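You operate a simulated robot arm through the tools that you are given. There is no shell and no other tool. Be economical: measure what you need, move in short steps, check, and stop when the job is done.

The job below is to be done with a simulated two-armed robot. You get a single attempt, and the scene is never put back.

TASK
Close the press drawer. Put two of the coils from the top of the cleaning cupboard on the numbered shelf. Fetch the can marked "glue" from the top of the wall shelf and stand it on the white plastic sheet. Fetch the jar marked "shims" from the top of the wall shelf and set it on the white note pad on the top of the cleaning cupboard. Close the in-end steel drawer. Put the white carton on the top of the lower belt away on the top of the steel cabinet. Any order will do. Set down upright: coil, can, jar, white carton.

Only the result counts: the job must be done as asked and must still hold three seconds after the hand-in. Knocking over, shifting, dropping, spilling or breaking anything else fails it. Flat cloth is picked up by pressing the open fingertips on it (5 to 10 N) and closing them slowly along it; thin cloth reads only 2 to 8 mm in the jaws.

THE ROBOT
Two 7-joint arms with two-finger parallel grippers on one trunk, on a base that drives. Base frame: it is fixed to the floor where the robot stands at the start and does not move with it; the origin is under the middle of the robot, x ahead of it, y to its left, z up. Readings come in mm, rad, newtons and seconds.
The left shoulder is at the start at [30, 119, 935], the right one opposite. With the tool pointing down near the work surface each hand reaches from about 140 to 520 mm from the robot's upright axis, wherever it stands, measured 20 degrees to its own side. Places, roughly: can [1750, 2750, 1250]; coil (5x4x5 cm) [900, 1500, 900]; in-end steel drawer [1500, 5000, 300]; jar [2000, 2750, 1250]; note pad [1000, 1750, 1000]; numbered shelf (111x23 cm) [760, -1420, 860]; press drawer [700, 100, 600]; top of the steel cabinet [-8800, 800, 900]; white carton [1750, 5500, 750]; white plastic sheet (27x20x1 cm) [800, -1400, 400]. Payload 3.43 kg a hand.
Tool frame (each hand has its own): the origin (TCP) lies between the finger pads and is the grasp point; the fingertips stand 30 mm ahead of it; z points along the fingers, y is the line along which they close. The gripper opens to 94 mm. The fingers are 28 mm wide and 10 mm thick; the gripper's body (50 by 96 mm) begins 55 mm behind the TCP.
Orientation is that of the tool frame in the base frame, as a unit quaternion [w, x, y, z]. With the fingers straight down and closing along the base's y, the tool's x points along the base's -x, its y along +y and its z along -z.

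THE INTERFACE
- The arms move only by the tool play_rows. It takes "left_commands", "right_commands" or both (then of equal length, played together; a hand with none holds still); each is a list that holds one entry, the list of rows, each a list of 7 numbers: the turn, a rotation vector about the base's x, y, z in rad, then the shift along the base's x, y, z in mm, then the gripper command, from -1 (fully open) to 1 (shut), values between in proportion. In form: [[[rx, ry, rz, dx, dy, dz, grip], ...]]. A call has 1 to 20 rows; each row shifts and turns the commanded pose from where the row before left it. Rows are played at 5 a second. More than 50 mm and 0.15 rad between two rows, or a gripper value outside its range, and nothing of the call is played. Where a pose cannot be reached the arm comes as near as it can. A force on the tool above 40 N (or 10 N above the force at the start of the call, whichever is more), or a blocked arm, ends the call early, and 0.2 s more pass. The fingers move at their own pace (about 72 mm/s each) and stop on an object; they squeeze with about 32 N. The grip force told is the motor's: it shows also when the fingers shut on nothing. Time passes only in rows, and 0.2 s behind the last, so rows that do not move let the fingers close. The reply holds the time, the measured pose of the TCP, the force on the tool along the base axes, the opening and the grip force, in the units named above and with some noise, with the torque about the TCP (base axes, N m) and any sound that the robot's microphone picked up.
- Cameras (640 x 400 px; columns grow to the right, rows downward): "scene" is now at [31.9, -0.4, 1623]; the picture's right is [-0.00, -1.00, 0.00], its down [-0.90, 0.00, -0.43] and it looks along [0.43, -0.00, -0.90] (base axes); focal length 271 px, centre (320, 200). "left" rides on the left gripper at [76, -14, -103] in its tool frame; the picture's right is [0.18, 0.98, 0.00], its down [-0.75, 0.14, -0.64] and it looks along [-0.63, 0.12, 0.77] (tool axes); focal length 243 px, centre (320, 200). "right" rides on the right gripper at [76, 14, -102] in its tool frame; the picture's right is [-0.18, 0.98, 0.00], its down [-0.75, -0.14, -0.64] and it looks along [-0.63, -0.12, 0.77] (tool axes); focal length 243 px, centre (320, 200). There is no depth. A picture from a camera that has moved, and an enlarged one, comes with that camera's place and axes in the base frame and with its lens.
- snapshot(camera): a new picture of that camera. No time passes.
- raise_lower(by): slides the trunk up (or, below 0, down) by that many mm; the arms and the scene camera ride with it, the base frame stays. It gives what a move gives, with no picture.
- drive_base(legs): drives the robot by 1 to 6 legs, each [ahead, turn to the left] in mm and rad, along the robot's own axes; the way and the turn of a leg run together, so that a leg with both is an arc; at most 1500 mm and 3.142 rad a leg. The arms and the cameras ride along, it lands a little off, and it stops where it bumps. It gives what a move gives.
- aim_head(pan, tilt): turns the head with the scene camera to pan (to the left, within 2.496 rad either way) and tilt (down, from -0.506 to 1.204), counted from straight ahead of the robot. It gives what a move gives.
- inspect(camera, box): a new picture of the part [left, top, right, bottom] of that camera's present view, enlarged. No time passes.
- sign_off(): hands the job in; it is judged then, once.

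Go step by step. Nothing tells you exact positions but the pictures and the camera data: compare them with the known pose of the tool, close in by small moves and look again before you grip or let go. The budget is 186 turns and 166 pictures, counting those below and the enlarged ones. Unless the task says otherwise, let go and move clear before handing in.

The tools are called after ">>>" by a JSON object that holds its "name" and its "arguments". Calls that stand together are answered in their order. play_rows: Moves the arms, as the interface text tells. Its arguments: {"type":"object","properties":{"left_commands":{"type":"array","items":{"type":"array","items":{"type":"array","items":{"type":"number"}}}},"right_commands":{"type":"array","items":{"type":"array","items":{"type":"array","items":{"type":"number"}}}}},"required":[]} The other tools are called the same way: raise_lower (by) slides the trunk up or down; drive_base (legs) drives the base; aim_head (pan, tilt) turns the head that bears the scene camera; snapshot (camera) takes a picture; inspect (camera, box) takes an enlarged picture of a part of a camera's view; sign_off () hands the job in.

At the start:

```text
clock: 0.0
left_ee_pos: [442.0, 144.7, 960.7]
left_tool_rot: [0.0, 0.0, 1.0, 0.0]
left_contact_force: [1.2, 1.0, 0.5]
left_moment: [-0.01, -0.01, 0.0]
left_opening: 94.0
left_grasp_force: 0.0
right_ee_pos: [388.1, -182.4, 940.2]
right_tool_rot: [0.0, 0.001, 1.0, 0.0]
right_contact_force: [0.2, 0.3, 0.5]
right_moment: [0.01, 0.02, 0.01]
right_opening: 94.0
right_grasp_force: 0.0
trunk travel left (down, up): [-200.0, 210.0]
robot x, y, heading: [3.7, -1.4, 0.001]
head pan, tilt: [-0.003, 1.129]
```

scene: 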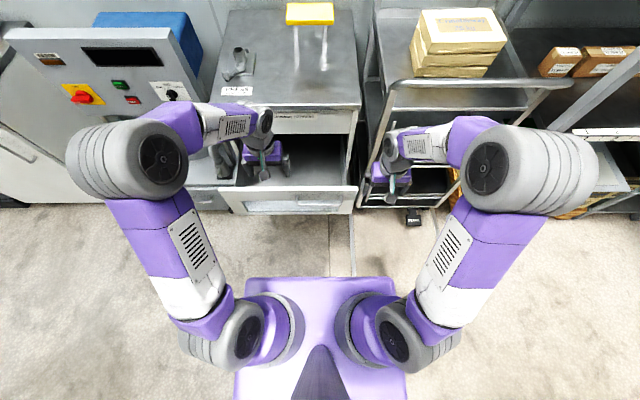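
right: 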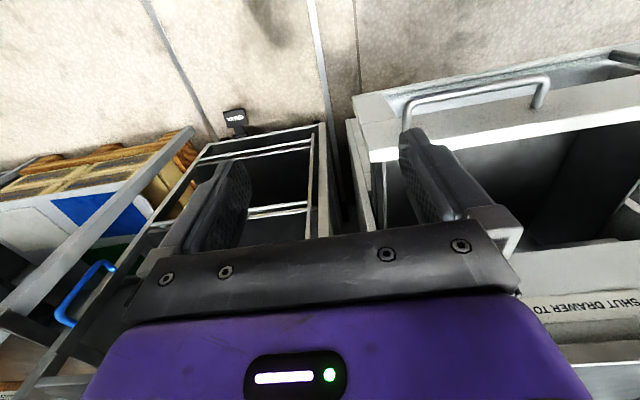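
left: 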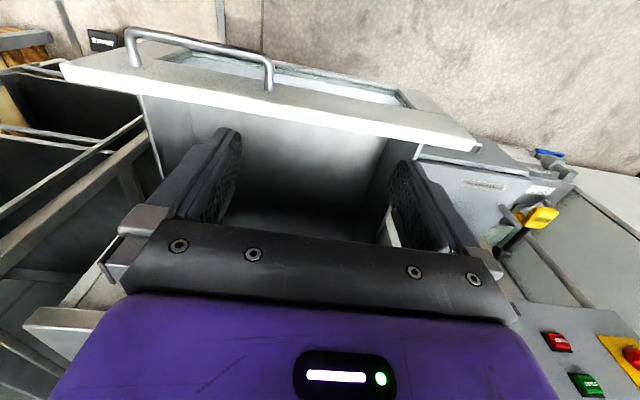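

The press drawer stands open right ahead, with the arms above it. I look around with the head first to learn the room.

>>> {"name": "aim_head", "arguments": {"pan": 0, "tilt": 0.6}}

>>> {"name": "snapshot", "arguments": {"camera": "scene"}}

>>> {"name": "aim_head", "arguments": {"pan": 1.2, "tilt": 0.3}}

>>> {"name": "snapshot", "arguments": {"camera": "scene"}}

>>> {"name": "aim_head", "arguments": {"pan": -1.1, "tilt": 0.5}}

>>> {"name": "snapshot", "arguments": {"camera": "scene"}}

>>> {"name": "aim_head", "arguments": {"pan": 2.4, "tilt": 0.3}}

>>> {"name": "snapshot", "arguments": {"camera": "scene"}}

```text
clock: 0.9
left_ee_pos: [442.4, 143.7, 961.3]
left_tool_rot: [-0.001, 0.001, 1.0, 0.0]
left_contact_force: [-0.5, 0.2, -0.1]
left_moment: [-0.03, -0.01, -0.01]
left_opening: 93.8
left_grasp_force: 0.1
right_ee_pos: [389.5, -182.0, 939.2]
right_tool_rot: [0.0, 0.0, 1.0, 0.0]
right_contact_force: [-0.8, 0.1, 0.4]
right_moment: [0.01, -0.03, -0.01]
right_opening: 94.4
right_grasp_force: 0.2
trunk travel left (down, up): [-200.0, 210.0]
robot x, y, heading: [-1.7, -4.2, -0.002]
head pan, tilt: [0.0, 0.6]
```

```text
162 pictures are left
camera scene: at [59.3, -0.2, 1663.4], right [0.0, -1.0, 0.0], down [-0.57, 0.0, -0.82], along [0.82, 0.0, -0.57], focal length 271 px, centre (320, 200)
```

scene: 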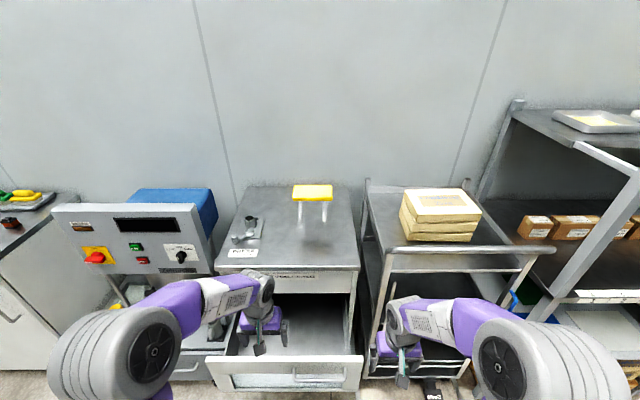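

```text
clock: 2.4
left_ee_pos: [441.3, 143.3, 962.0]
left_tool_rot: [0.0, 0.0, 1.0, -0.001]
left_contact_force: [-0.3, 0.2, 0.0]
left_moment: [0.02, -0.01, -0.01]
left_opening: 93.5
left_grasp_force: 0.1
right_ee_pos: [389.3, -182.0, 939.5]
right_tool_rot: [0.0, 0.0, 1.0, 0.0]
right_contact_force: [0.6, -0.1, -0.3]
right_moment: [-0.01, 0.0, 0.02]
right_opening: 93.9
right_grasp_force: 0.1
trunk travel left (down, up): [-200.0, 210.0]
robot x, y, heading: [1.1, 0.4, -0.001]
head pan, tilt: [1.201, 0.3]
```

```text
161 pictures are left
camera scene: at [4.7, 86.8, 1691.0], right [0.93, -0.36, 0.0], down [-0.11, -0.28, -0.96], along [0.35, 0.89, -0.3], focal length 271 px, centre (320, 200)
```

scene: 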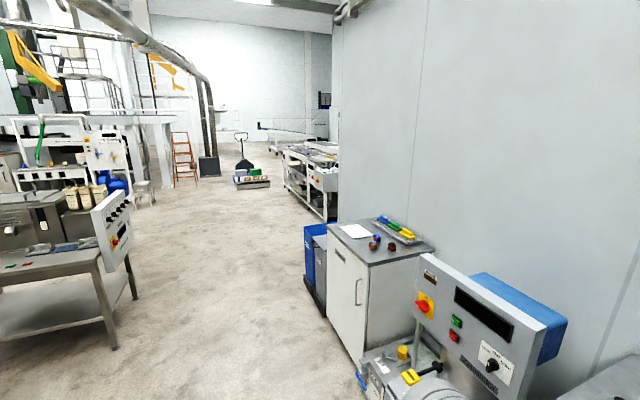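

```text
clock: 4.5
left_ee_pos: [440.8, 144.5, 961.0]
left_tool_rot: [0.0, 0.0, 1.0, 0.0]
left_contact_force: [-0.1, 0.2, -0.2]
left_moment: [0.0, -0.02, 0.06]
left_opening: 93.7
left_grasp_force: 0.0
right_ee_pos: [389.4, -181.6, 940.0]
right_tool_rot: [0.0, 0.0, 1.0, 0.0]
right_contact_force: [0.2, 0.0, 0.4]
right_moment: [0.03, -0.03, 0.02]
right_opening: 93.8
right_grasp_force: 0.0
trunk travel left (down, up): [-200.0, 210.0]
robot x, y, heading: [-1.5, 1.5, 0.003]
head pan, tilt: [-1.1, 0.499]
```

```text
160 pictures are left
camera scene: at [12.3, -81.2, 1672.6], right [-0.89, -0.45, 0.0], down [-0.22, 0.43, -0.88], along [0.4, -0.78, -0.48], focal length 271 px, centre (320, 200)
```

scene: 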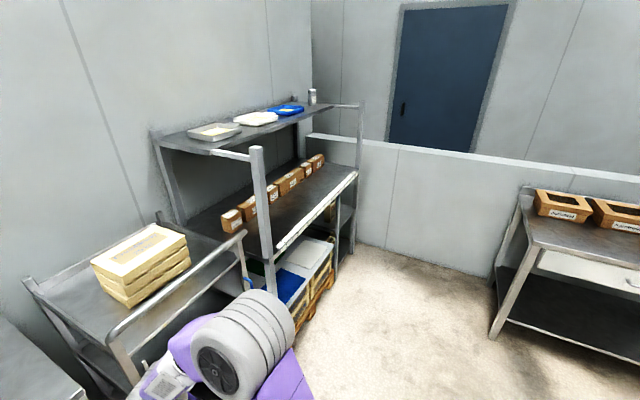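

```text
clock: 7.4
left_ee_pos: [440.2, 144.3, 960.1]
left_tool_rot: [0.0, 0.0, 1.0, 0.0]
left_contact_force: [-0.2, -0.1, 0.8]
left_moment: [0.01, 0.0, 0.01]
left_opening: 93.9
left_grasp_force: 0.0
right_ee_pos: [388.7, -182.8, 937.8]
right_tool_rot: [0.0, 0.0, 1.0, 0.0]
right_contact_force: [0.2, 0.0, 0.8]
right_moment: [-0.01, 0.04, 0.0]
right_opening: 94.0
right_grasp_force: 0.2
trunk travel left (down, up): [-200.0, 210.0]
robot x, y, heading: [-1.1, -3.5, 0.004]
head pan, tilt: [2.4, 0.3]
```

```text
159 pictures are left
camera scene: at [-97.9, 62.9, 1691.0], right [0.68, 0.74, 0.0], down [0.22, -0.2, -0.96], along [-0.7, 0.65, -0.3], focal length 271 px, centre (320, 200)
```

scene: 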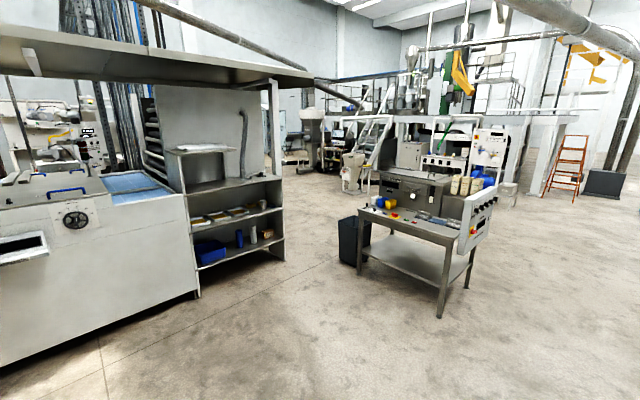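

The press drawer front stands at about x 475, its top edge at z 765 and its middle near y 110; the bench face is near x 725. I'll tilt the left fingertips forward, lower them in front of the drawer's face and lift the right hand clear.

>>> {"name": "play_rows", "arguments": {"left_commands": [[[0, -0.1, 0, -10, 0, 0, 1], [0, -0.1, 0, -10, 0, 0, 1], [0, -0.1, 0, -10, 0, 0, 1], [0, -0.1, 0, -10, 0, 0, 1], [0, -0.1, 0, 0, 0, -40, 1], [0, 0, 0, 0, 0, -40, 1], [0, 0, 0, 0, 0, -40, 1], [0, 0, 0, 0, 0, -40, 1], [0, 0, 0, 0, 0, -45, 1], [0, 0, 0, 0, 0, 0, 1]]], "right_commands": [[[0, 0, 0, 0, 0, 40, 1], [0, 0, 0, 0, 0, 40, 1], [0, 0, 0, 0, 0, 40, 1], [0, 0, 0, -30, 0, 40, 1], [0, 0, 0, -30, 0, 0, 1], [0, 0, 0, -30, 0, 0, 1], [0, 0, 0, 0, 0, 0, 1], [0, 0, 0, 0, 0, 0, 1], [0, 0, 0, 0, 0, 0, 1], [0, 0, 0, 0, 0, 0, 1]]]}}

>>> {"name": "aim_head", "arguments": {"pan": 0, "tilt": 0.8}}

>>> {"name": "snapshot", "arguments": {"camera": "scene"}}

>>> {"name": "snapshot", "arguments": {"camera": "left"}}

```text
clock: 9.6
left_ee_pos: [399.9, 142.7, 753.9]
left_tool_rot: [0.248, 0.0, 0.969, 0.0]
left_contact_force: [0.7, 0.8, 0.5]
left_moment: [0.0, 0.0, 0.01]
left_opening: 0.0
left_grasp_force: 31.8
right_ee_pos: [298.5, -182.1, 1099.2]
right_tool_rot: [0.0, 0.0, 1.0, 0.0]
right_contact_force: [-1.2, 0.0, -0.1]
right_moment: [-0.01, -0.02, 0.03]
right_opening: 0.2
right_grasp_force: 32.1
trunk travel left (down, up): [-200.0, 210.0]
robot x, y, heading: [-2.8, 3.1, 0.006]
head pan, tilt: [2.4, 0.3]
```

```text
clock: 11.8
left_ee_pos: [400.4, 144.2, 754.5]
left_tool_rot: [0.249, 0.0, 0.969, 0.0]
left_contact_force: [-0.3, -0.2, 0.1]
left_moment: [-0.04, 0.01, -0.01]
left_opening: 0.1
left_grasp_force: 32.8
right_ee_pos: [299.4, -184.7, 1099.4]
right_tool_rot: [0.0, 0.0, 1.0, 0.0]
right_contact_force: [-0.5, -0.2, -0.6]
right_moment: [0.01, -0.02, -0.02]
right_opening: 0.0
right_grasp_force: 31.9
trunk travel left (down, up): [-200.0, 210.0]
robot x, y, heading: [-4.5, -1.4, -0.005]
head pan, tilt: [0.0, 0.799]
```

```text
158 pictures are left
camera scene: at [51.6, -0.1, 1646.6], right [0.0, -1.0, 0.0], down [-0.72, 0.0, -0.7], along [0.7, 0.0, -0.72], focal length 271 px, centre (320, 200)
```

scene: 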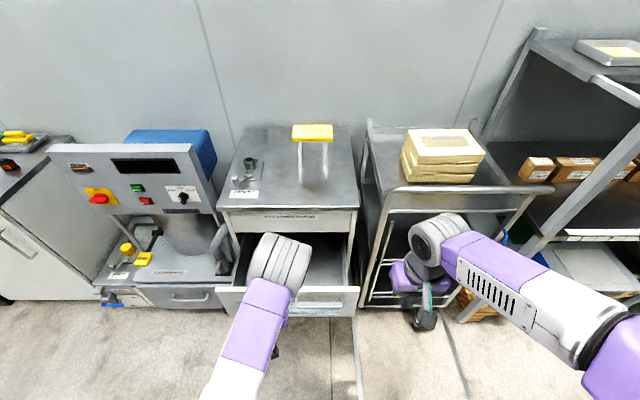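

```text
157 pictures are left
camera left: at [282.9, 129.1, 807.8], right [-0.16, 0.98, -0.09], down [0.35, 0.14, 0.92], along [0.92, 0.12, -0.37], focal length 243 px, centre (320, 200)
```

left: 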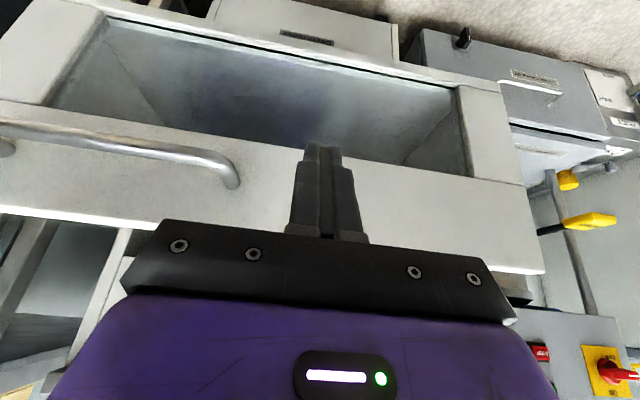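

The fingertips (z about 729) face the drawer front's upper band, left of the handle. I drive ahead to push the drawer in.

>>> {"name": "drive_base", "arguments": {"legs": [[150, 0]]}}

>>> {"name": "snapshot", "arguments": {"camera": "scene"}}

```text
clock: 13.2
left_ee_pos: [554.0, 143.8, 754.6]
left_tool_rot: [0.247, 0.0, 0.969, 0.0]
left_contact_force: [0.7, -0.1, -0.4]
left_moment: [0.02, 0.03, 0.03]
left_opening: 0.0
left_grasp_force: 31.8
right_ee_pos: [455.5, -182.5, 1098.8]
right_tool_rot: [0.0, 0.0, 1.0, 0.0]
right_contact_force: [0.9, -0.2, -1.4]
right_moment: [0.03, 0.04, 0.0]
right_opening: 0.1
right_grasp_force: 32.0
trunk travel left (down, up): [-200.0, 210.0]
robot x, y, heading: [151.7, -0.0, -0.004]
head pan, tilt: [0.0, 0.799]
```

```text
156 pictures are left
camera scene: at [207.1, -0.2, 1646.6], right [0.0, -1.0, 0.0], down [-0.72, 0.0, -0.7], along [0.7, 0.0, -0.72], focal length 271 px, centre (320, 200)
```

scene: 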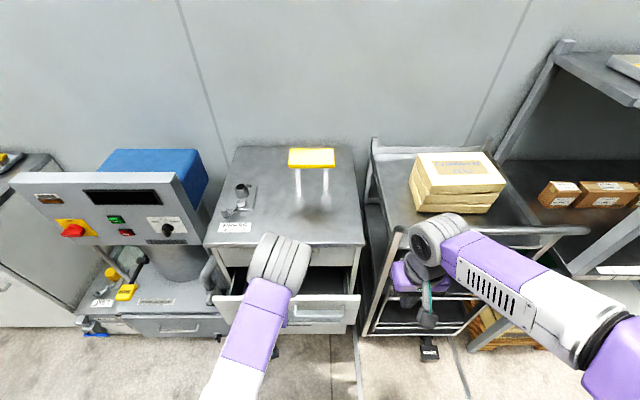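

The drawer moves with the hand and no resistance shows. I drive on a bit more and finish with the arm.

>>> {"name": "drive_base", "arguments": {"legs": [[80, 0]]}}

>>> {"name": "snapshot", "arguments": {"camera": "scene"}}

>>> {"name": "snapshot", "arguments": {"camera": "left"}}

```text
clock: 14.2
left_ee_pos: [632.1, 142.4, 755.4]
left_tool_rot: [0.246, 0.002, 0.969, 0.0]
left_contact_force: [0.4, -0.1, -0.2]
left_moment: [0.02, 0.01, -0.01]
left_opening: 0.2
left_grasp_force: 31.8
right_ee_pos: [531.7, -185.1, 1096.9]
right_tool_rot: [0.0, 0.001, 1.0, 0.0]
right_contact_force: [0.2, 0.5, 0.3]
right_moment: [0.0, 0.03, -0.02]
right_opening: 0.0
right_grasp_force: 31.3
trunk travel left (down, up): [-200.0, 210.0]
robot x, y, heading: [232.8, 1.0, -0.002]
head pan, tilt: [0.0, 0.799]
```

```text
155 pictures are left
camera scene: at [285.4, -0.4, 1646.6], right [0.0, -1.0, 0.0], down [-0.72, 0.0, -0.7], along [0.7, 0.0, -0.72], focal length 271 px, centre (320, 200)
```

scene: 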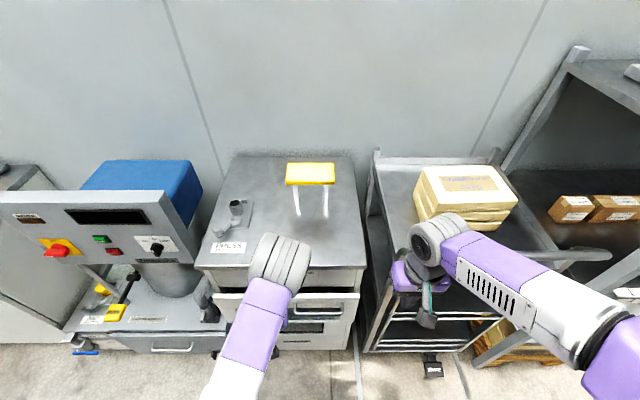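

```text
154 pictures are left
camera left: at [516.2, 128.3, 807.5], right [-0.16, 0.98, -0.09], down [0.35, 0.14, 0.92], along [0.92, 0.12, -0.37], focal length 243 px, centre (320, 200)
```

left: 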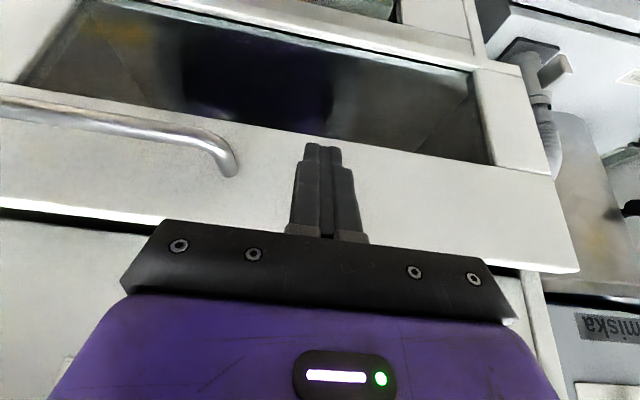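

Nearly shut, with a few centimetres left. I push on with the arm in small steps until it resists.

>>> {"name": "play_rows", "arguments": {"left_commands": [[[0, 0, 0, 10, 0, 0, 1], [0, 0, 0, 10, 0, 0, 1], [0, 0, 0, 10, 0, 0, 1], [0, 0, 0, 10, 0, 0, 1], [0, 0, 0, 10, 0, 0, 1], [0, 0, 0, 10, 0, 0, 1], [0, 0, 0, 10, 0, 0, 1], [0, 0, 0, 10, 0, 0, 1]]]}}

>>> {"name": "snapshot", "arguments": {"camera": "left"}}

```text
clock: 15.4
left_ee_pos: [668.3, 142.0, 751.4]
left_tool_rot: [0.233, 0.003, 0.972, 0.002]
left_contact_force: [-10.3, -1.0, 5.4]
left_moment: [-0.03, 0.14, 0.02]
left_opening: 0.0
left_grasp_force: 31.8
right_ee_pos: [529.5, -184.4, 1099.9]
right_tool_rot: [-0.001, 0.002, 1.0, 0.0]
right_contact_force: [0.1, -0.5, -0.1]
right_moment: [0.01, 0.04, -0.02]
right_opening: 0.0
right_grasp_force: 31.4
trunk travel left (down, up): [-200.0, 210.0]
robot x, y, heading: [232.2, -1.5, -0.006]
head pan, tilt: [0.0, 0.799]
stopped in row 5 (left hand): the force on the tool passed its limit at 59 N (the readings are from after the stop); the commanded pose is now the measured one
```

```text
153 pictures are left
camera left: at [552.7, 128.1, 807.9], right [-0.16, 0.98, -0.08], down [0.38, 0.14, 0.91], along [0.91, 0.12, -0.4], focal length 243 px, centre (320, 200)
```

left: 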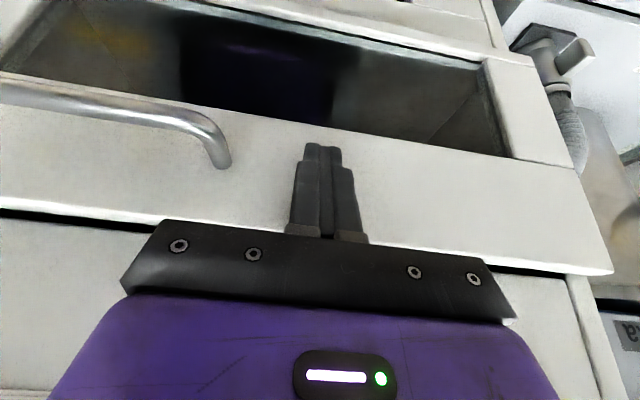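

Hard stop at 59 N. I back the hand off and check that the drawer is really shut.

>>> {"name": "play_rows", "arguments": {"left_commands": [[[0, 0, 0, -40, 0, 0, 1], [0, 0, 0, -40, 0, 0, 1], [0, 0, 0, -40, 0, 40, 1], [0, 0.1, 0, -20, 0, 50, 1], [0, 0.1, 0, 0, 0, 50, 1], [0, 0.1, 0, 0, 0, 50, 1], [0, 0.1, 0, 0, 0, 50, 1], [0, 0.1, 0, 0, 0, 50, 1], [0, 0, 0, 0, 0, 50, 1]]]}}

>>> {"name": "snapshot", "arguments": {"camera": "left"}}

>>> {"name": "inspect", "arguments": {"camera": "scene", "box": [180, 120, 420, 370]}}

```text
refused: row 3 steps farther than a row can; nothing moved
```

```text
152 pictures are left
camera left: at [552.7, 128.1, 807.9], right [-0.16, 0.98, -0.08], down [0.38, 0.14, 0.91], along [0.91, 0.12, -0.4], focal length 243 px, centre (320, 200)
```

left: 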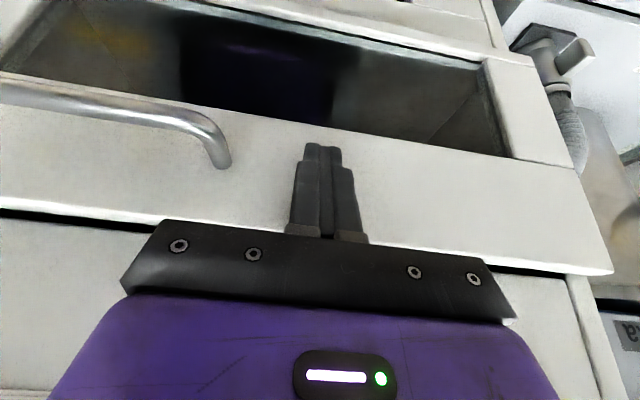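

```text
1.60 times, centred on (300, 245) of scene
camera zoom: at [282.4, -0.8, 1646.8], right [0.0, -1.0, 0.0], down [-0.72, 0.0, -0.7], along [0.7, 0.0, -0.72], focal length 433 px, centre (352, 128)
```

zoom: 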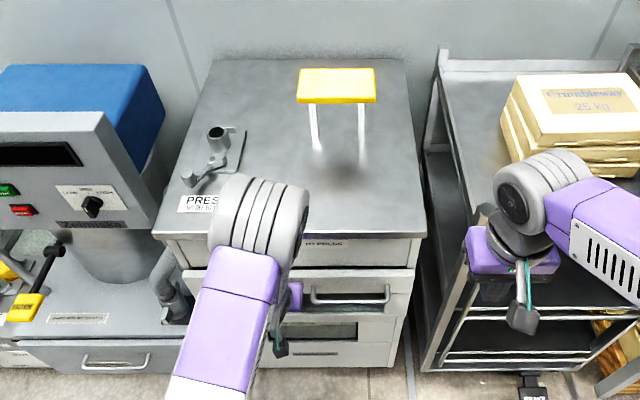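

Row steps must stay under 50 mm in total; I retry the retreat with smaller ones.

>>> {"name": "play_rows", "arguments": {"left_commands": [[[0, 0, 0, -40, 0, 0, 1], [0, 0, 0, -40, 0, 0, 1], [0, 0, 0, -30, 0, 35, 1], [0, 0.1, 0, -20, 0, 40, 1], [0, 0.1, 0, -20, 0, 40, 1], [0, 0.1, 0, 0, 0, 45, 1], [0, 0.1, 0, 0, 0, 45, 1], [0, 0.07, 0, 0, 0, 45, 1], [0, 0, 0, 0, 0, 45, 1], [0, 0, 0, 0, 0, 0, 1]]]}}

>>> {"name": "snapshot", "arguments": {"camera": "left"}}

>>> {"name": "inspect", "arguments": {"camera": "scene", "box": [180, 120, 420, 370]}}

```text
clock: 17.6
left_ee_pos: [559.2, 135.4, 1034.4]
left_tool_rot: [0.003, 0.002, 1.0, 0.001]
left_contact_force: [0.1, 0.6, 0.6]
left_moment: [0.02, 0.03, 0.0]
left_opening: 0.0
left_grasp_force: 32.1
left hand out of reach, approached as far as the arm can: row 3, 4, 5
right_ee_pos: [531.4, -185.2, 1098.2]
right_tool_rot: [0.0, 0.0, 1.0, 0.0]
right_contact_force: [0.7, 0.3, 0.1]
right_moment: [0.03, -0.01, -0.01]
right_opening: 0.0
right_grasp_force: 31.9
trunk travel left (down, up): [-200.0, 210.0]
robot x, y, heading: [233.4, -1.0, -0.004]
head pan, tilt: [0.0, 0.799]
```

```text
150 pictures are left
camera left: at [481.8, 122.3, 1136.8], right [-0.18, 0.98, 0.0], down [0.75, 0.14, 0.65], along [0.64, 0.12, -0.76], focal length 243 px, centre (320, 200)
```

left: 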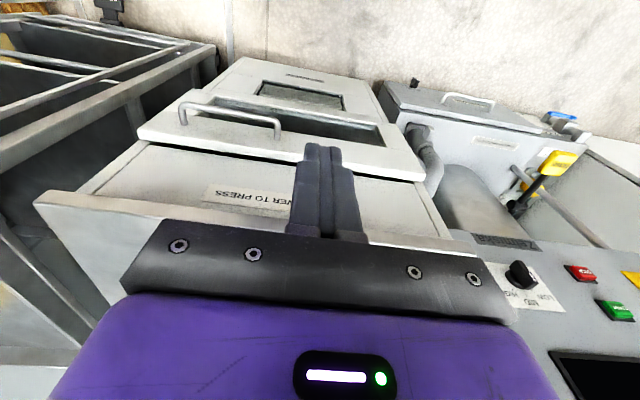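

```text
1.60 times, centred on (300, 245) of scene
camera zoom: at [283.9, -1.1, 1646.6], right [0.0, -1.0, 0.0], down [-0.72, 0.0, -0.7], along [0.7, 0.0, -0.72], focal length 433 px, centre (352, 128)
```

zoom: 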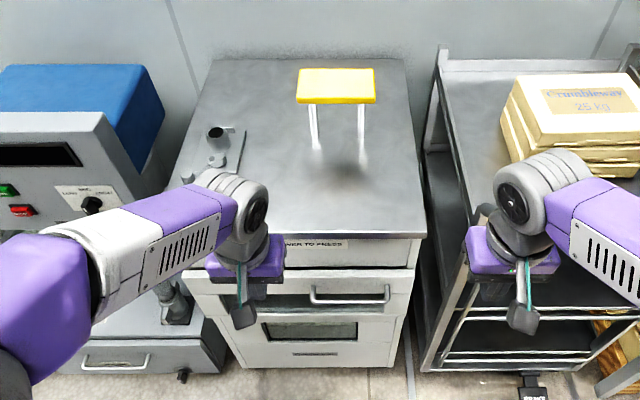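

>>> {"name": "inspect", "arguments": {"camera": "left", "box": [100, 80, 460, 260]}}

```text
1.78 times, centred on (280, 170) of left
camera zoom: at [481.8, 122.3, 1136.8], right [-0.18, 0.98, 0.0], down [0.75, 0.14, 0.65], along [0.64, 0.12, -0.76], focal length 431 px, centre (391, 253)
```

zoom: 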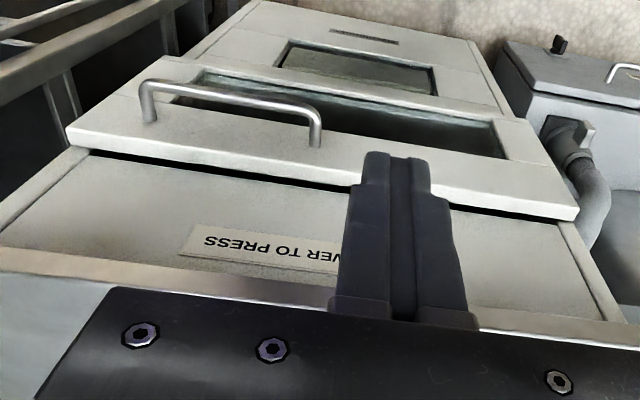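

The drawer front sits flush against the body, so the press drawer is shut. Next I back out and drive to the cleaning cupboard on the left (about y 1500).

>>> {"name": "drive_base", "arguments": {"legs": [[-330, 0], [0, 1.571], [1500, 0]]}}

>>> {"name": "aim_head", "arguments": {"pan": -0.9, "tilt": 0.6}}

>>> {"name": "snapshot", "arguments": {"camera": "scene"}}

>>> {"name": "aim_head", "arguments": {"pan": -0.2, "tilt": 0.2}}

>>> {"name": "snapshot", "arguments": {"camera": "scene"}}

```text
clock: 30.6
left_ee_pos: [-237.1, 1804.6, 1033.9]
left_tool_rot: [0.0, -0.706, 0.708, 0.003]
left_contact_force: [0.8, -0.4, -0.1]
left_moment: [0.01, -0.01, -0.02]
left_opening: 0.1
left_grasp_force: 32.4
right_ee_pos: [86.1, 1779.2, 1099.3]
right_tool_rot: [0.0, 0.708, -0.707, 0.0]
right_contact_force: [-0.6, 0.1, 0.1]
right_moment: [-0.04, -0.04, -0.02]
right_opening: 0.1
right_grasp_force: 32.4
trunk travel left (down, up): [-200.0, 210.0]
robot x, y, heading: [-94.6, 1480.8, 1.576]
head pan, tilt: [0.0, 0.799]
```

```text
clock: 31.8
left_ee_pos: [-235.1, 1805.5, 1034.5]
left_tool_rot: [-0.001, 0.707, -0.707, -0.002]
left_contact_force: [-0.4, 0.1, 0.5]
left_moment: [0.01, 0.0, -0.01]
left_opening: 0.0
left_grasp_force: 31.7
right_ee_pos: [85.3, 1778.1, 1098.6]
right_tool_rot: [0.0, 0.708, -0.706, 0.0]
right_contact_force: [-1.1, 0.2, -0.3]
right_moment: [0.01, -0.01, 0.04]
right_opening: 0.3
right_grasp_force: 32.1
trunk travel left (down, up): [-200.0, 210.0]
robot x, y, heading: [-96.0, 1478.8, 1.573]
head pan, tilt: [-0.901, 0.6]
```

```text
147 pictures are left
camera scene: at [-27.7, 1503.9, 1663.5], right [0.62, -0.78, 0.0], down [-0.44, -0.35, -0.82], along [0.65, 0.51, -0.57], focal length 271 px, centre (320, 200)
```

scene: 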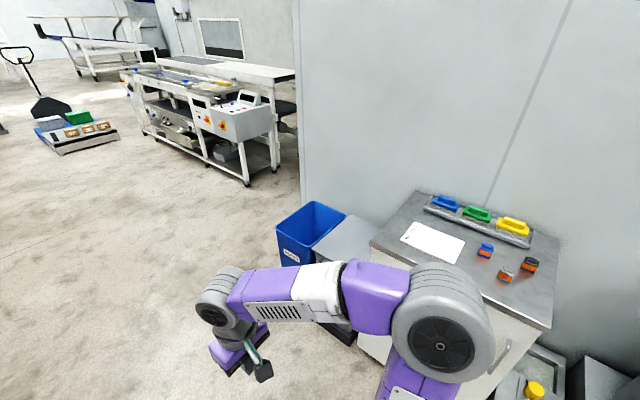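

```text
clock: 32.8
left_ee_pos: [-236.5, 1803.9, 1035.1]
left_tool_rot: [0.001, -0.707, 0.707, 0.002]
left_contact_force: [0.2, -0.2, 0.5]
left_moment: [-0.02, 0.0, 0.01]
left_opening: 0.0
left_grasp_force: 31.6
right_ee_pos: [85.3, 1778.3, 1098.5]
right_tool_rot: [0.0, 0.708, -0.706, 0.0]
right_contact_force: [1.1, -0.3, -0.4]
right_moment: [-0.02, -0.01, -0.03]
right_opening: 0.2
right_grasp_force: 32.0
trunk travel left (down, up): [-200.0, 210.0]
robot x, y, heading: [-101.0, 1483.6, 1.573]
head pan, tilt: [-0.201, 0.201]
```

```text
146 pictures are left
camera scene: at [-78.3, 1540.2, 1700.2], right [0.98, -0.2, 0.0], down [-0.04, -0.2, -0.98], along [0.19, 0.96, -0.2], focal length 271 px, centre (320, 200)
```

scene: 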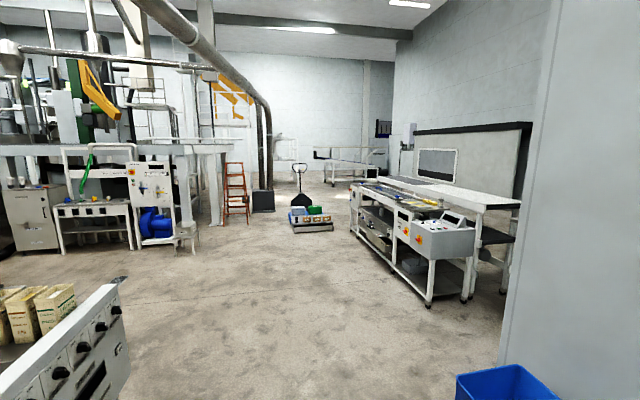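

I see three coils near (870, 1400) on the cupboard top, the white pad at about (890, 1650), and the cupboard's front edge at x about 735. I turn to face the cupboard and drive up to it.

>>> {"name": "drive_base", "arguments": {"legs": [[0, -1.573], [480, 0]]}}

>>> {"name": "aim_head", "arguments": {"pan": 0, "tilt": 0.8}}

>>> {"name": "snapshot", "arguments": {"camera": "scene"}}

>>> {"name": "snapshot", "arguments": {"camera": "right"}}

```text
clock: 39.5
left_ee_pos: [702.8, 1583.5, 1034.7]
left_tool_rot: [0.003, 0.023, 1.0, 0.001]
left_contact_force: [-0.1, 0.6, 0.3]
left_moment: [0.01, -0.01, 0.02]
left_opening: 0.0
left_grasp_force: 31.7
right_ee_pos: [660.7, 1264.3, 1097.9]
right_tool_rot: [0.0, 0.021, 1.0, 0.0]
right_contact_force: [0.5, -0.9, -0.1]
right_moment: [0.03, 0.03, 0.01]
right_opening: 0.0
right_grasp_force: 31.4
trunk travel left (down, up): [-200.0, 210.0]
robot x, y, heading: [369.6, 1457.8, -0.043]
head pan, tilt: [-0.201, 0.201]
```

```text
clock: 40.5
left_ee_pos: [702.7, 1585.3, 1034.0]
left_tool_rot: [0.003, 0.023, 1.0, 0.001]
left_contact_force: [-0.6, -0.2, 0.6]
left_moment: [-0.01, 0.02, 0.01]
left_opening: 0.0
left_grasp_force: 32.1
right_ee_pos: [660.4, 1263.0, 1099.0]
right_tool_rot: [0.0, 0.022, 1.0, 0.001]
right_contact_force: [-0.3, 0.2, -0.8]
right_moment: [-0.04, 0.01, 0.0]
right_opening: 0.0
right_grasp_force: 32.3
trunk travel left (down, up): [-200.0, 210.0]
robot x, y, heading: [370.9, 1456.9, -0.04]
head pan, tilt: [0.0, 0.799]
```

```text
145 pictures are left
camera scene: at [421.2, 1458.4, 1646.7], right [-0.04, -1.0, 0.0], down [-0.72, 0.03, -0.7], along [0.7, -0.03, -0.72], focal length 271 px, centre (320, 200)
```

scene: 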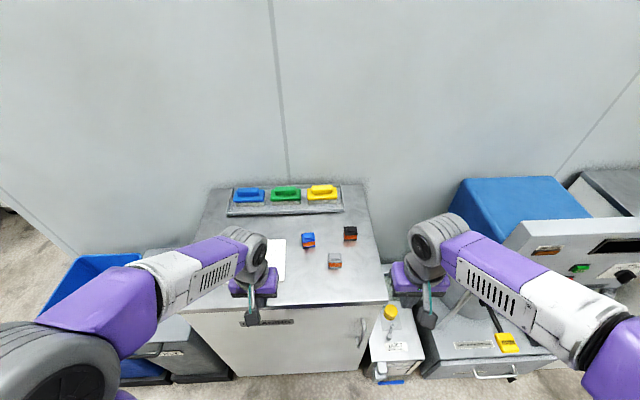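

```text
144 pictures are left
camera right: at [583.3, 1281.8, 1201.2], right [0.23, 0.97, 0.0], down [0.75, -0.17, 0.64], along [0.63, -0.15, -0.77], focal length 243 px, centre (320, 200)
```

right: 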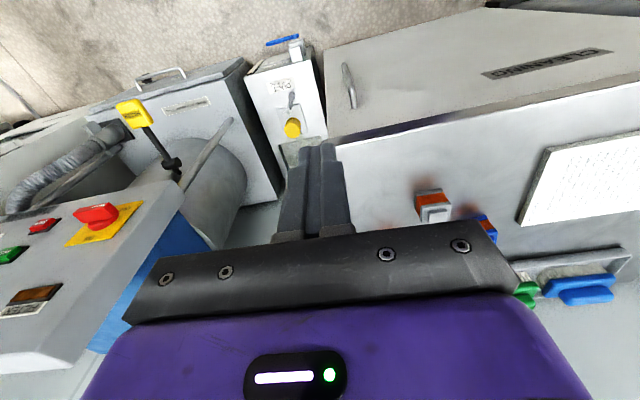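

The coils: grey at (870, 1393), blue at (950, 1474), black at about (974, 1334), tops near z 915. I close up 55 mm straightening the heading, then bring the right hand over the grey coil.

>>> {"name": "drive_base", "arguments": {"legs": [[0, 0.04], [55, 0]]}}

>>> {"name": "snapshot", "arguments": {"camera": "scene"}}

```text
clock: 41.9
left_ee_pos: [756.6, 1598.3, 1034.9]
left_tool_rot: [0.002, 0.003, 1.0, 0.001]
left_contact_force: [0.1, -0.1, 0.7]
left_moment: [0.0, 0.03, 0.01]
left_opening: 0.3
left_grasp_force: 31.9
right_ee_pos: [725.5, 1275.6, 1099.1]
right_tool_rot: [-0.001, 0.002, 1.0, 0.0]
right_contact_force: [0.3, 0.3, -0.9]
right_moment: [0.02, 0.01, -0.04]
right_opening: 0.0
right_grasp_force: 31.7
trunk travel left (down, up): [-200.0, 210.0]
robot x, y, heading: [425.7, 1459.0, -0.006]
head pan, tilt: [0.0, 0.799]
```

```text
143 pictures are left
camera scene: at [480.5, 1460.4, 1646.5], right [0.0, -1.0, 0.0], down [-0.72, 0.0, -0.7], along [0.7, 0.0, -0.72], focal length 271 px, centre (320, 200)
```

scene: 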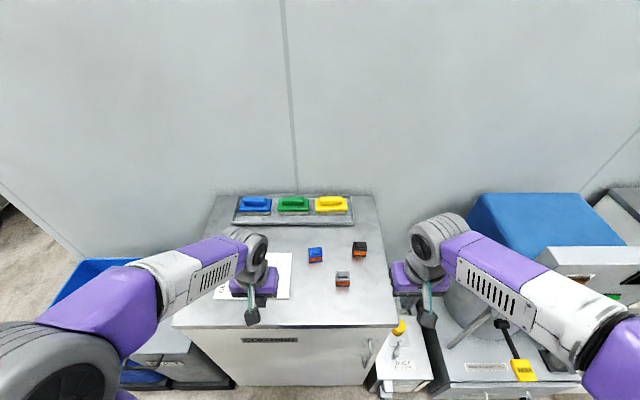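

>>> {"name": "play_rows", "arguments": {"right_commands": [[[0, 0, 0, 29, 24, -18, -1], [0, 0, 0, 29, 24, -18, -1], [0, 0, 0, 29, 24, -18, -1], [0, 0, 0, 29, 24, -18, -1], [0, 0, 0, 27, 21, -18, -1], [0, 0, 0, 0, 0, 0, -1]]]}}

>>> {"name": "snapshot", "arguments": {"camera": "right"}}

>>> {"name": "inspect", "arguments": {"camera": "scene", "box": [200, 180, 440, 340]}}

```text
clock: 43.3
left_ee_pos: [752.3, 1597.7, 1035.0]
left_tool_rot: [0.003, 0.003, 1.0, 0.0]
left_contact_force: [-0.4, 0.1, 0.5]
left_moment: [0.01, -0.01, -0.01]
left_opening: 0.0
left_grasp_force: 32.2
right_ee_pos: [871.3, 1394.7, 1011.0]
right_tool_rot: [0.001, 0.002, 1.0, 0.0]
right_contact_force: [-0.4, 1.1, -1.0]
right_moment: [0.02, 0.02, -0.01]
right_opening: 94.1
right_grasp_force: 0.1
trunk travel left (down, up): [-200.0, 210.0]
robot x, y, heading: [428.2, 1462.1, -0.002]
head pan, tilt: [0.0, 0.799]
```

```text
142 pictures are left
camera right: at [793.7, 1407.9, 1113.8], right [0.19, 0.98, 0.0], down [0.75, -0.14, 0.64], along [0.63, -0.12, -0.77], focal length 243 px, centre (320, 200)
```

right: 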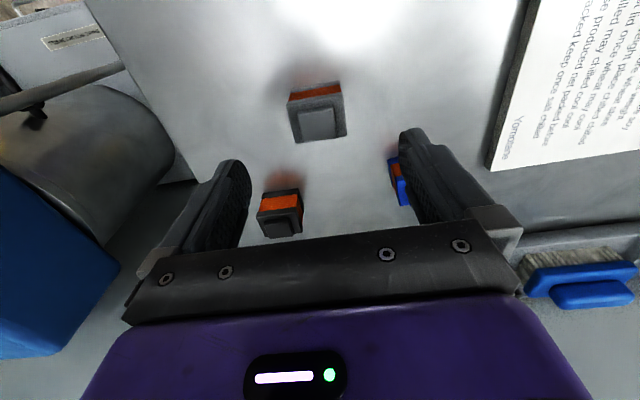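

```text
2.50 times, centred on (320, 260) of scene
camera zoom: at [477.6, 1459.8, 1646.7], right [0.0, -1.0, 0.0], down [-0.72, 0.0, -0.7], along [0.7, 0.0, -0.72], focal length 677 px, centre (320, 50)
```

zoom: 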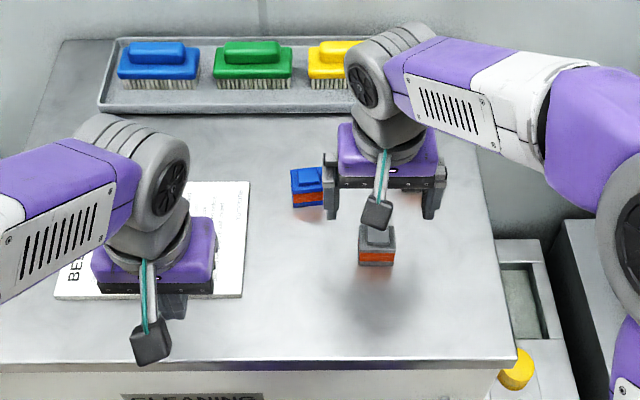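

The grey coil sits squarely under the right hand, about 4 mm to its right. I descend and check before gripping.

>>> {"name": "play_rows", "arguments": {"right_commands": [[[0, 0, 0, 1, -2, -30, -1], [0, 0, 0, 1, -2, -30, -1], [0, 0, 0, 0, 0, -20, -1], [0, 0, 0, 0, 0, 0, -1]]]}}

>>> {"name": "snapshot", "arguments": {"camera": "right"}}

```text
clock: 44.3
left_ee_pos: [752.6, 1598.4, 1034.4]
left_tool_rot: [0.003, 0.003, 1.0, 0.001]
left_contact_force: [-0.4, -1.1, -0.9]
left_moment: [-0.01, -0.04, -0.03]
left_opening: 0.3
left_grasp_force: 31.5
right_ee_pos: [873.3, 1390.3, 929.2]
right_tool_rot: [0.001, 0.002, 1.0, 0.0]
right_contact_force: [-1.2, -0.2, 10.4]
right_moment: [-0.23, 0.18, 0.04]
right_opening: 93.6
right_grasp_force: 0.0
trunk travel left (down, up): [-200.0, 210.0]
robot x, y, heading: [426.1, 1460.6, 0.002]
head pan, tilt: [0.0, 0.799]
```

```text
140 pictures are left
camera right: at [796.0, 1404.9, 1032.1], right [0.19, 0.98, 0.0], down [0.75, -0.14, 0.64], along [0.63, -0.12, -0.77], focal length 243 px, centre (320, 200)
```

right: 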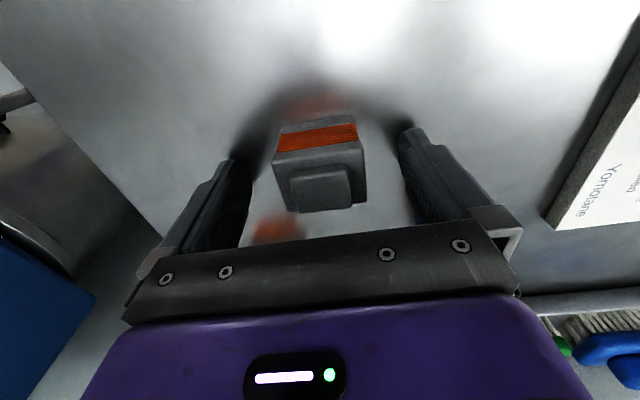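

The fingertips touch the top at z 900. I lift 7 mm, close on the coil and lift it.

>>> {"name": "play_rows", "arguments": {"right_commands": [[[0, 0, 0, -5, 0, 7, -1], [0, 0, 0, 0, 0, 0, 0], [0, 0, 0, 0, 0, 0, 1], [0, 0, 0, 0, 0, 0, 1], [0, 0, 0, 0, 0, 0, 1], [0, 0, 0, 0, 0, 30, 1], [0, 0, 0, 0, 0, 40, 1], [0, 0, 0, -20, -20, 40, 1], [0, 0, 0, -30, -30, 20, 1], [0, 0, 0, -30, -30, 0, 1], [0, 0, 0, -30, -30, 0, 1], [0, 0, 0, 0, 0, 0, 1]]]}}

>>> {"name": "snapshot", "arguments": {"camera": "right"}}

```text
clock: 46.9
left_ee_pos: [753.6, 1597.9, 1035.2]
left_tool_rot: [0.002, 0.003, 1.0, 0.0]
left_contact_force: [0.0, -0.2, -0.2]
left_moment: [-0.02, 0.03, -0.03]
left_opening: 0.2
left_grasp_force: 31.7
right_ee_pos: [755.4, 1281.8, 1068.8]
right_tool_rot: [0.0, 0.002, 1.0, 0.0]
right_contact_force: [1.1, 0.0, -2.6]
right_moment: [-0.02, 0.0, 0.0]
right_opening: 45.8
right_grasp_force: 32.3
trunk travel left (down, up): [-200.0, 210.0]
robot x, y, heading: [424.2, 1461.4, -0.003]
head pan, tilt: [0.0, 0.799]
```

```text
139 pictures are left
camera right: at [676.9, 1295.5, 1170.2], right [0.19, 0.98, 0.0], down [0.75, -0.14, 0.64], along [0.63, -0.12, -0.77], focal length 243 px, centre (320, 200)
```

right: 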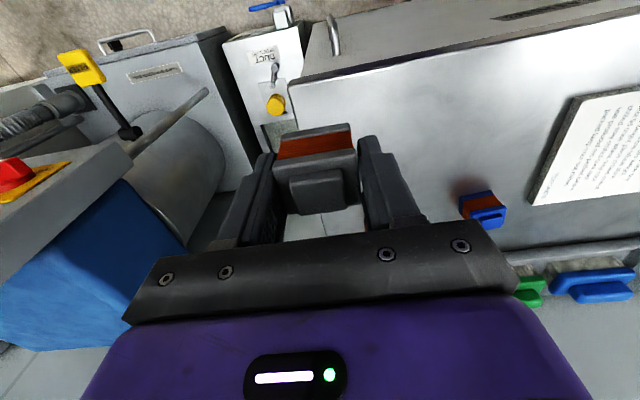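

The grey coil is held (46 mm wide). Now the left hand goes over the blue coil at about (933, 1472).

>>> {"name": "play_rows", "arguments": {"left_commands": [[[0, 0, 0, 30, -21, -3, -1], [0, 0, 0, 30, -21, -3, -1], [0, 0, 0, 30, -21, -3, -1], [0, 0, 0, 30, -21, -3, -1], [0, 0, 0, 30, -21, -3, -1], [0, 0, 0, 30, -21, -3, -1], [0, 0, 0, 0, 0, 0, -1]]]}}

>>> {"name": "snapshot", "arguments": {"camera": "left"}}

```text
clock: 48.5
left_ee_pos: [935.4, 1472.1, 1013.9]
left_tool_rot: [0.003, 0.002, 1.0, 0.0]
left_contact_force: [-0.5, -0.5, 0.3]
left_moment: [0.01, 0.02, 0.0]
left_opening: 93.9
left_grasp_force: 0.0
right_ee_pos: [753.7, 1279.8, 1069.4]
right_tool_rot: [0.0, 0.001, 1.0, 0.0]
right_contact_force: [-0.1, 0.1, -1.0]
right_moment: [0.01, 0.01, -0.03]
right_opening: 46.1
right_grasp_force: 31.9
trunk travel left (down, up): [-200.0, 210.0]
robot x, y, heading: [430.7, 1460.1, -0.008]
head pan, tilt: [0.0, 0.799]
```

```text
138 pictures are left
camera left: at [857.5, 1458.2, 1116.4], right [-0.18, 0.98, 0.0], down [0.75, 0.14, 0.65], along [0.64, 0.11, -0.76], focal length 243 px, centre (320, 200)
```

left: 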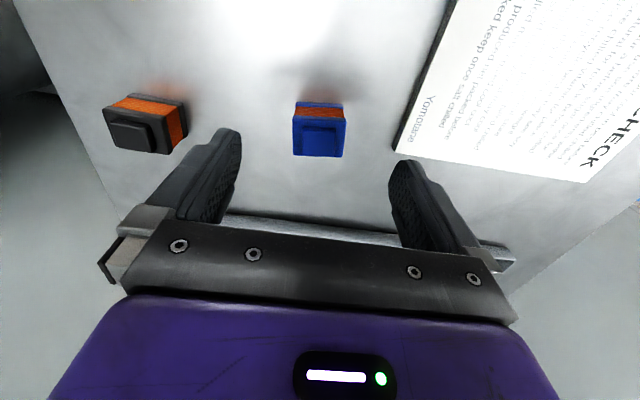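

The blue coil is centred between the left fingers; I descend, close and lift.

>>> {"name": "play_rows", "arguments": {"left_commands": [[[0, 0, 0, 4, 0, -30, -1], [0, 0, 0, 4, 0, -30, -1], [0, 0, 0, 0, 0, -16, -1], [0, 0, 0, 0, 0, 0, -1]]]}}

>>> {"name": "snapshot", "arguments": {"camera": "left"}}

```text
clock: 49.5
left_ee_pos: [942.1, 1473.0, 939.8]
left_tool_rot: [0.003, 0.003, 1.0, 0.0]
left_contact_force: [0.6, -0.7, 0.1]
left_moment: [-0.03, -0.01, 0.03]
left_opening: 94.0
left_grasp_force: 0.1
right_ee_pos: [754.4, 1281.0, 1068.3]
right_tool_rot: [0.0, 0.002, 1.0, 0.0]
right_contact_force: [0.1, -0.1, -1.5]
right_moment: [-0.02, 0.01, 0.02]
right_opening: 46.5
right_grasp_force: 32.5
trunk travel left (down, up): [-200.0, 210.0]
robot x, y, heading: [429.6, 1460.7, -0.003]
head pan, tilt: [0.0, 0.799]
```

```text
137 pictures are left
camera left: at [864.6, 1459.0, 1040.4], right [-0.18, 0.98, 0.0], down [0.75, 0.14, 0.65], along [0.64, 0.11, -0.76], focal length 243 px, centre (320, 200)
```

left: 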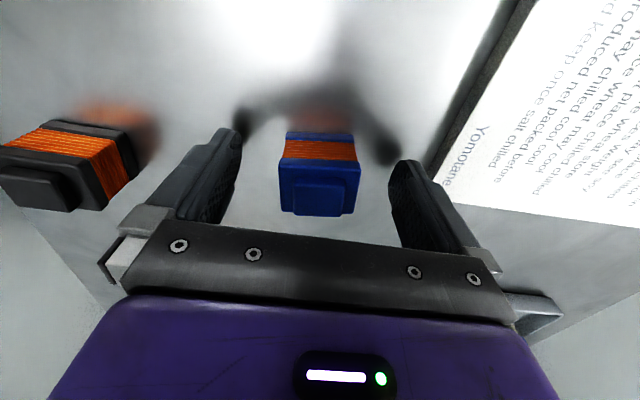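

>>> {"name": "play_rows", "arguments": {"left_commands": [[[0, 0, 0, 0, 0, -3, 0], [0, 0, 0, 0, 0, 0, 1], [0, 0, 0, 0, 0, 0, 1], [0, 0, 0, 0, 0, 0, 1], [0, 0, 0, 0, 0, 30, 1], [0, 0, 0, 0, 0, 40, 1], [0, 0, 0, -20, 15, 40, 1], [0, 0, 0, -35, 20, 20, 1], [0, 0, 0, -35, 20, 0, 1], [0, 0, 0, -35, 20, 0, 1], [0, 0, 0, -35, 20, 0, 1], [0, 0, 0, -30, 20, 0, 1], [0, 0, 0, 0, 0, 0, 1]]]}}

>>> {"name": "snapshot", "arguments": {"camera": "scene"}}

```text
clock: 52.3
left_ee_pos: [750.4, 1586.4, 1068.6]
left_tool_rot: [0.003, 0.004, 1.0, 0.001]
left_contact_force: [0.6, -0.2, -0.5]
left_moment: [0.01, -0.03, -0.02]
left_opening: 46.0
left_grasp_force: 32.3
right_ee_pos: [754.9, 1280.7, 1068.1]
right_tool_rot: [0.001, 0.002, 1.0, 0.001]
right_contact_force: [0.4, -0.9, -1.5]
right_moment: [0.02, -0.02, -0.02]
right_opening: 45.9
right_grasp_force: 31.5
trunk travel left (down, up): [-200.0, 210.0]
robot x, y, heading: [426.7, 1458.9, -0.002]
head pan, tilt: [0.0, 0.799]
```

```text
136 pictures are left
camera scene: at [479.4, 1459.8, 1646.6], right [0.0, -1.0, 0.0], down [-0.72, 0.0, -0.7], along [0.7, 0.0, -0.72], focal length 271 px, centre (320, 200)
```

scene: 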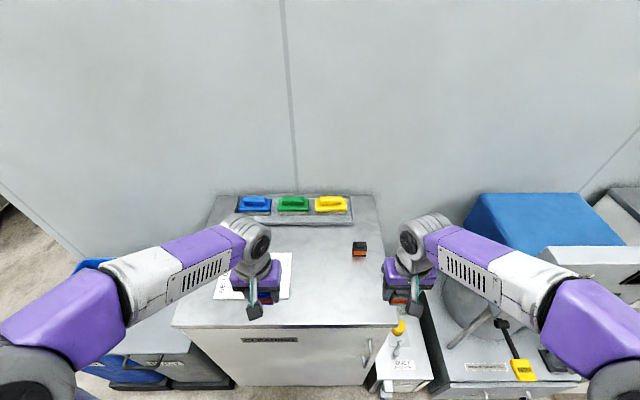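

Both coils are in hand. I back away from the cupboard and drive down the lane to the numbered shelf near y -1420.

>>> {"name": "drive_base", "arguments": {"legs": [[-480, 0], [0, -1.571], [1430, 0], [1300, 0]]}}

>>> {"name": "aim_head", "arguments": {"pan": 0.9, "tilt": 0.6}}

>>> {"name": "snapshot", "arguments": {"camera": "scene"}}

```text
clock: 71.8
left_ee_pos: [77.9, -1567.8, 1068.7]
left_tool_rot: [0.002, 0.702, 0.713, -0.001]
left_contact_force: [-0.2, -0.3, -1.6]
left_moment: [-0.03, 0.02, 0.02]
left_opening: 45.9
left_grasp_force: 31.8
right_ee_pos: [-226.4, -1577.7, 1068.2]
right_tool_rot: [0.0, 0.701, 0.713, 0.0]
right_contact_force: [0.3, -0.1, -1.6]
right_moment: [0.01, -0.01, -0.02]
right_opening: 45.7
right_grasp_force: 32.3
trunk travel left (down, up): [-200.0, 210.0]
robot x, y, heading: [-54.7, -1245.8, -1.55]
head pan, tilt: [0.0, 0.799]
```

```text
clock: 73.0
left_ee_pos: [78.8, -1568.3, 1068.7]
left_tool_rot: [0.003, 0.702, 0.713, -0.002]
left_contact_force: [-0.4, -0.3, -1.2]
left_moment: [-0.02, 0.04, 0.03]
left_opening: 46.1
left_grasp_force: 31.6
right_ee_pos: [-227.8, -1576.7, 1068.6]
right_tool_rot: [0.001, 0.701, 0.713, 0.0]
right_contact_force: [-0.1, 0.1, -0.8]
right_moment: [0.0, 0.01, -0.01]
right_opening: 46.1
right_grasp_force: 31.9
trunk travel left (down, up): [-200.0, 210.0]
robot x, y, heading: [-53.6, -1249.1, -1.553]
head pan, tilt: [0.901, 0.6]
```

```text
135 pictures are left
camera scene: at [15.5, -1270.1, 1663.5], right [-0.61, -0.79, 0.0], down [-0.45, 0.34, -0.82], along [0.66, -0.5, -0.57], focal length 271 px, centre (320, 200)
```

scene: 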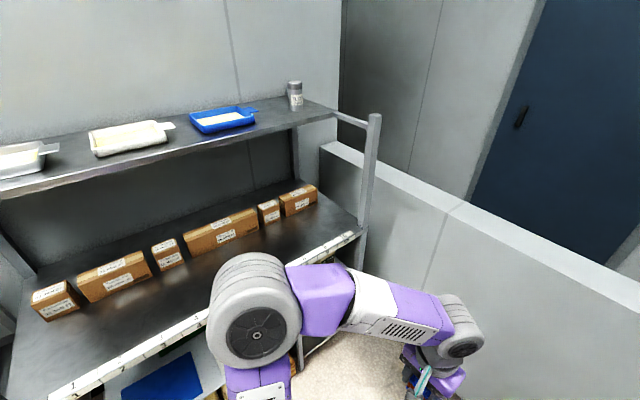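

This is the numbered shelf: z about 860, front edge at x about 650, free strip in front of the boxes up to x about 880, y from -950 to -1950. I line up in front of it.

>>> {"name": "drive_base", "arguments": {"legs": [[150, 0], [0, 1.553], [330, 0]]}}

>>> {"name": "aim_head", "arguments": {"pan": 0, "tilt": 0.7}}

>>> {"name": "snapshot", "arguments": {"camera": "scene"}}

>>> {"name": "snapshot", "arguments": {"camera": "left"}}

```text
clock: 80.0
left_ee_pos: [607.7, -1263.6, 1068.7]
left_tool_rot: [0.002, -0.003, 1.0, 0.002]
left_contact_force: [0.7, 0.3, -2.6]
left_moment: [0.02, 0.04, -0.02]
left_opening: 45.8
left_grasp_force: 32.1
right_ee_pos: [616.5, -1569.5, 1068.4]
right_tool_rot: [0.0, -0.005, 1.0, 0.001]
right_contact_force: [0.0, -0.5, -1.7]
right_moment: [0.02, 0.0, -0.03]
right_opening: 46.1
right_grasp_force: 31.8
trunk travel left (down, up): [-200.0, 210.0]
robot x, y, heading: [284.6, -1390.6, 0.011]
head pan, tilt: [0.901, 0.6]
```

```text
clock: 81.2
left_ee_pos: [607.7, -1262.8, 1067.8]
left_tool_rot: [0.002, -0.004, 1.0, 0.001]
left_contact_force: [-0.3, 0.5, -1.4]
left_moment: [0.0, -0.01, 0.01]
left_opening: 46.0
left_grasp_force: 31.8
right_ee_pos: [613.7, -1570.1, 1067.5]
right_tool_rot: [0.0, -0.004, 1.0, 0.0]
right_contact_force: [0.4, -0.3, -1.6]
right_moment: [0.05, -0.02, -0.02]
right_opening: 46.0
right_grasp_force: 32.1
trunk travel left (down, up): [-200.0, 210.0]
robot x, y, heading: [284.7, -1394.0, 0.007]
head pan, tilt: [0.0, 0.7]
```

```text
134 pictures are left
camera scene: at [340.9, -1393.0, 1654.9], right [0.01, -1.0, 0.0], down [-0.64, -0.01, -0.76], along [0.76, 0.01, -0.64], focal length 271 px, centre (320, 200)
```

scene: 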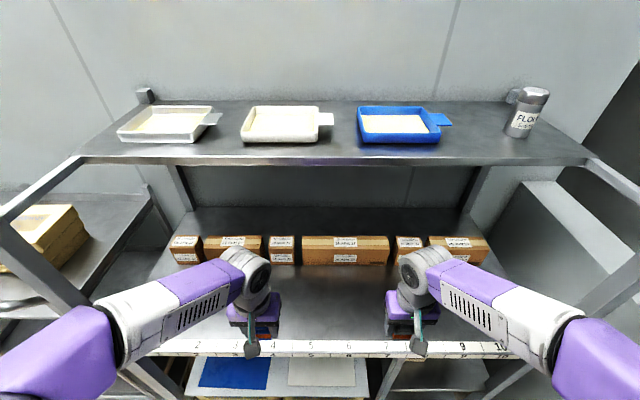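

```text
133 pictures are left
camera left: at [530.9, -1278.3, 1170.1], right [-0.19, 0.98, 0.0], down [0.75, 0.15, 0.65], along [0.63, 0.12, -0.76], focal length 243 px, centre (320, 200)
```

left: 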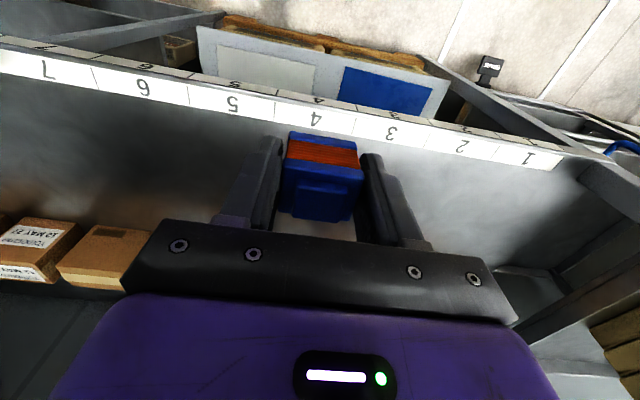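

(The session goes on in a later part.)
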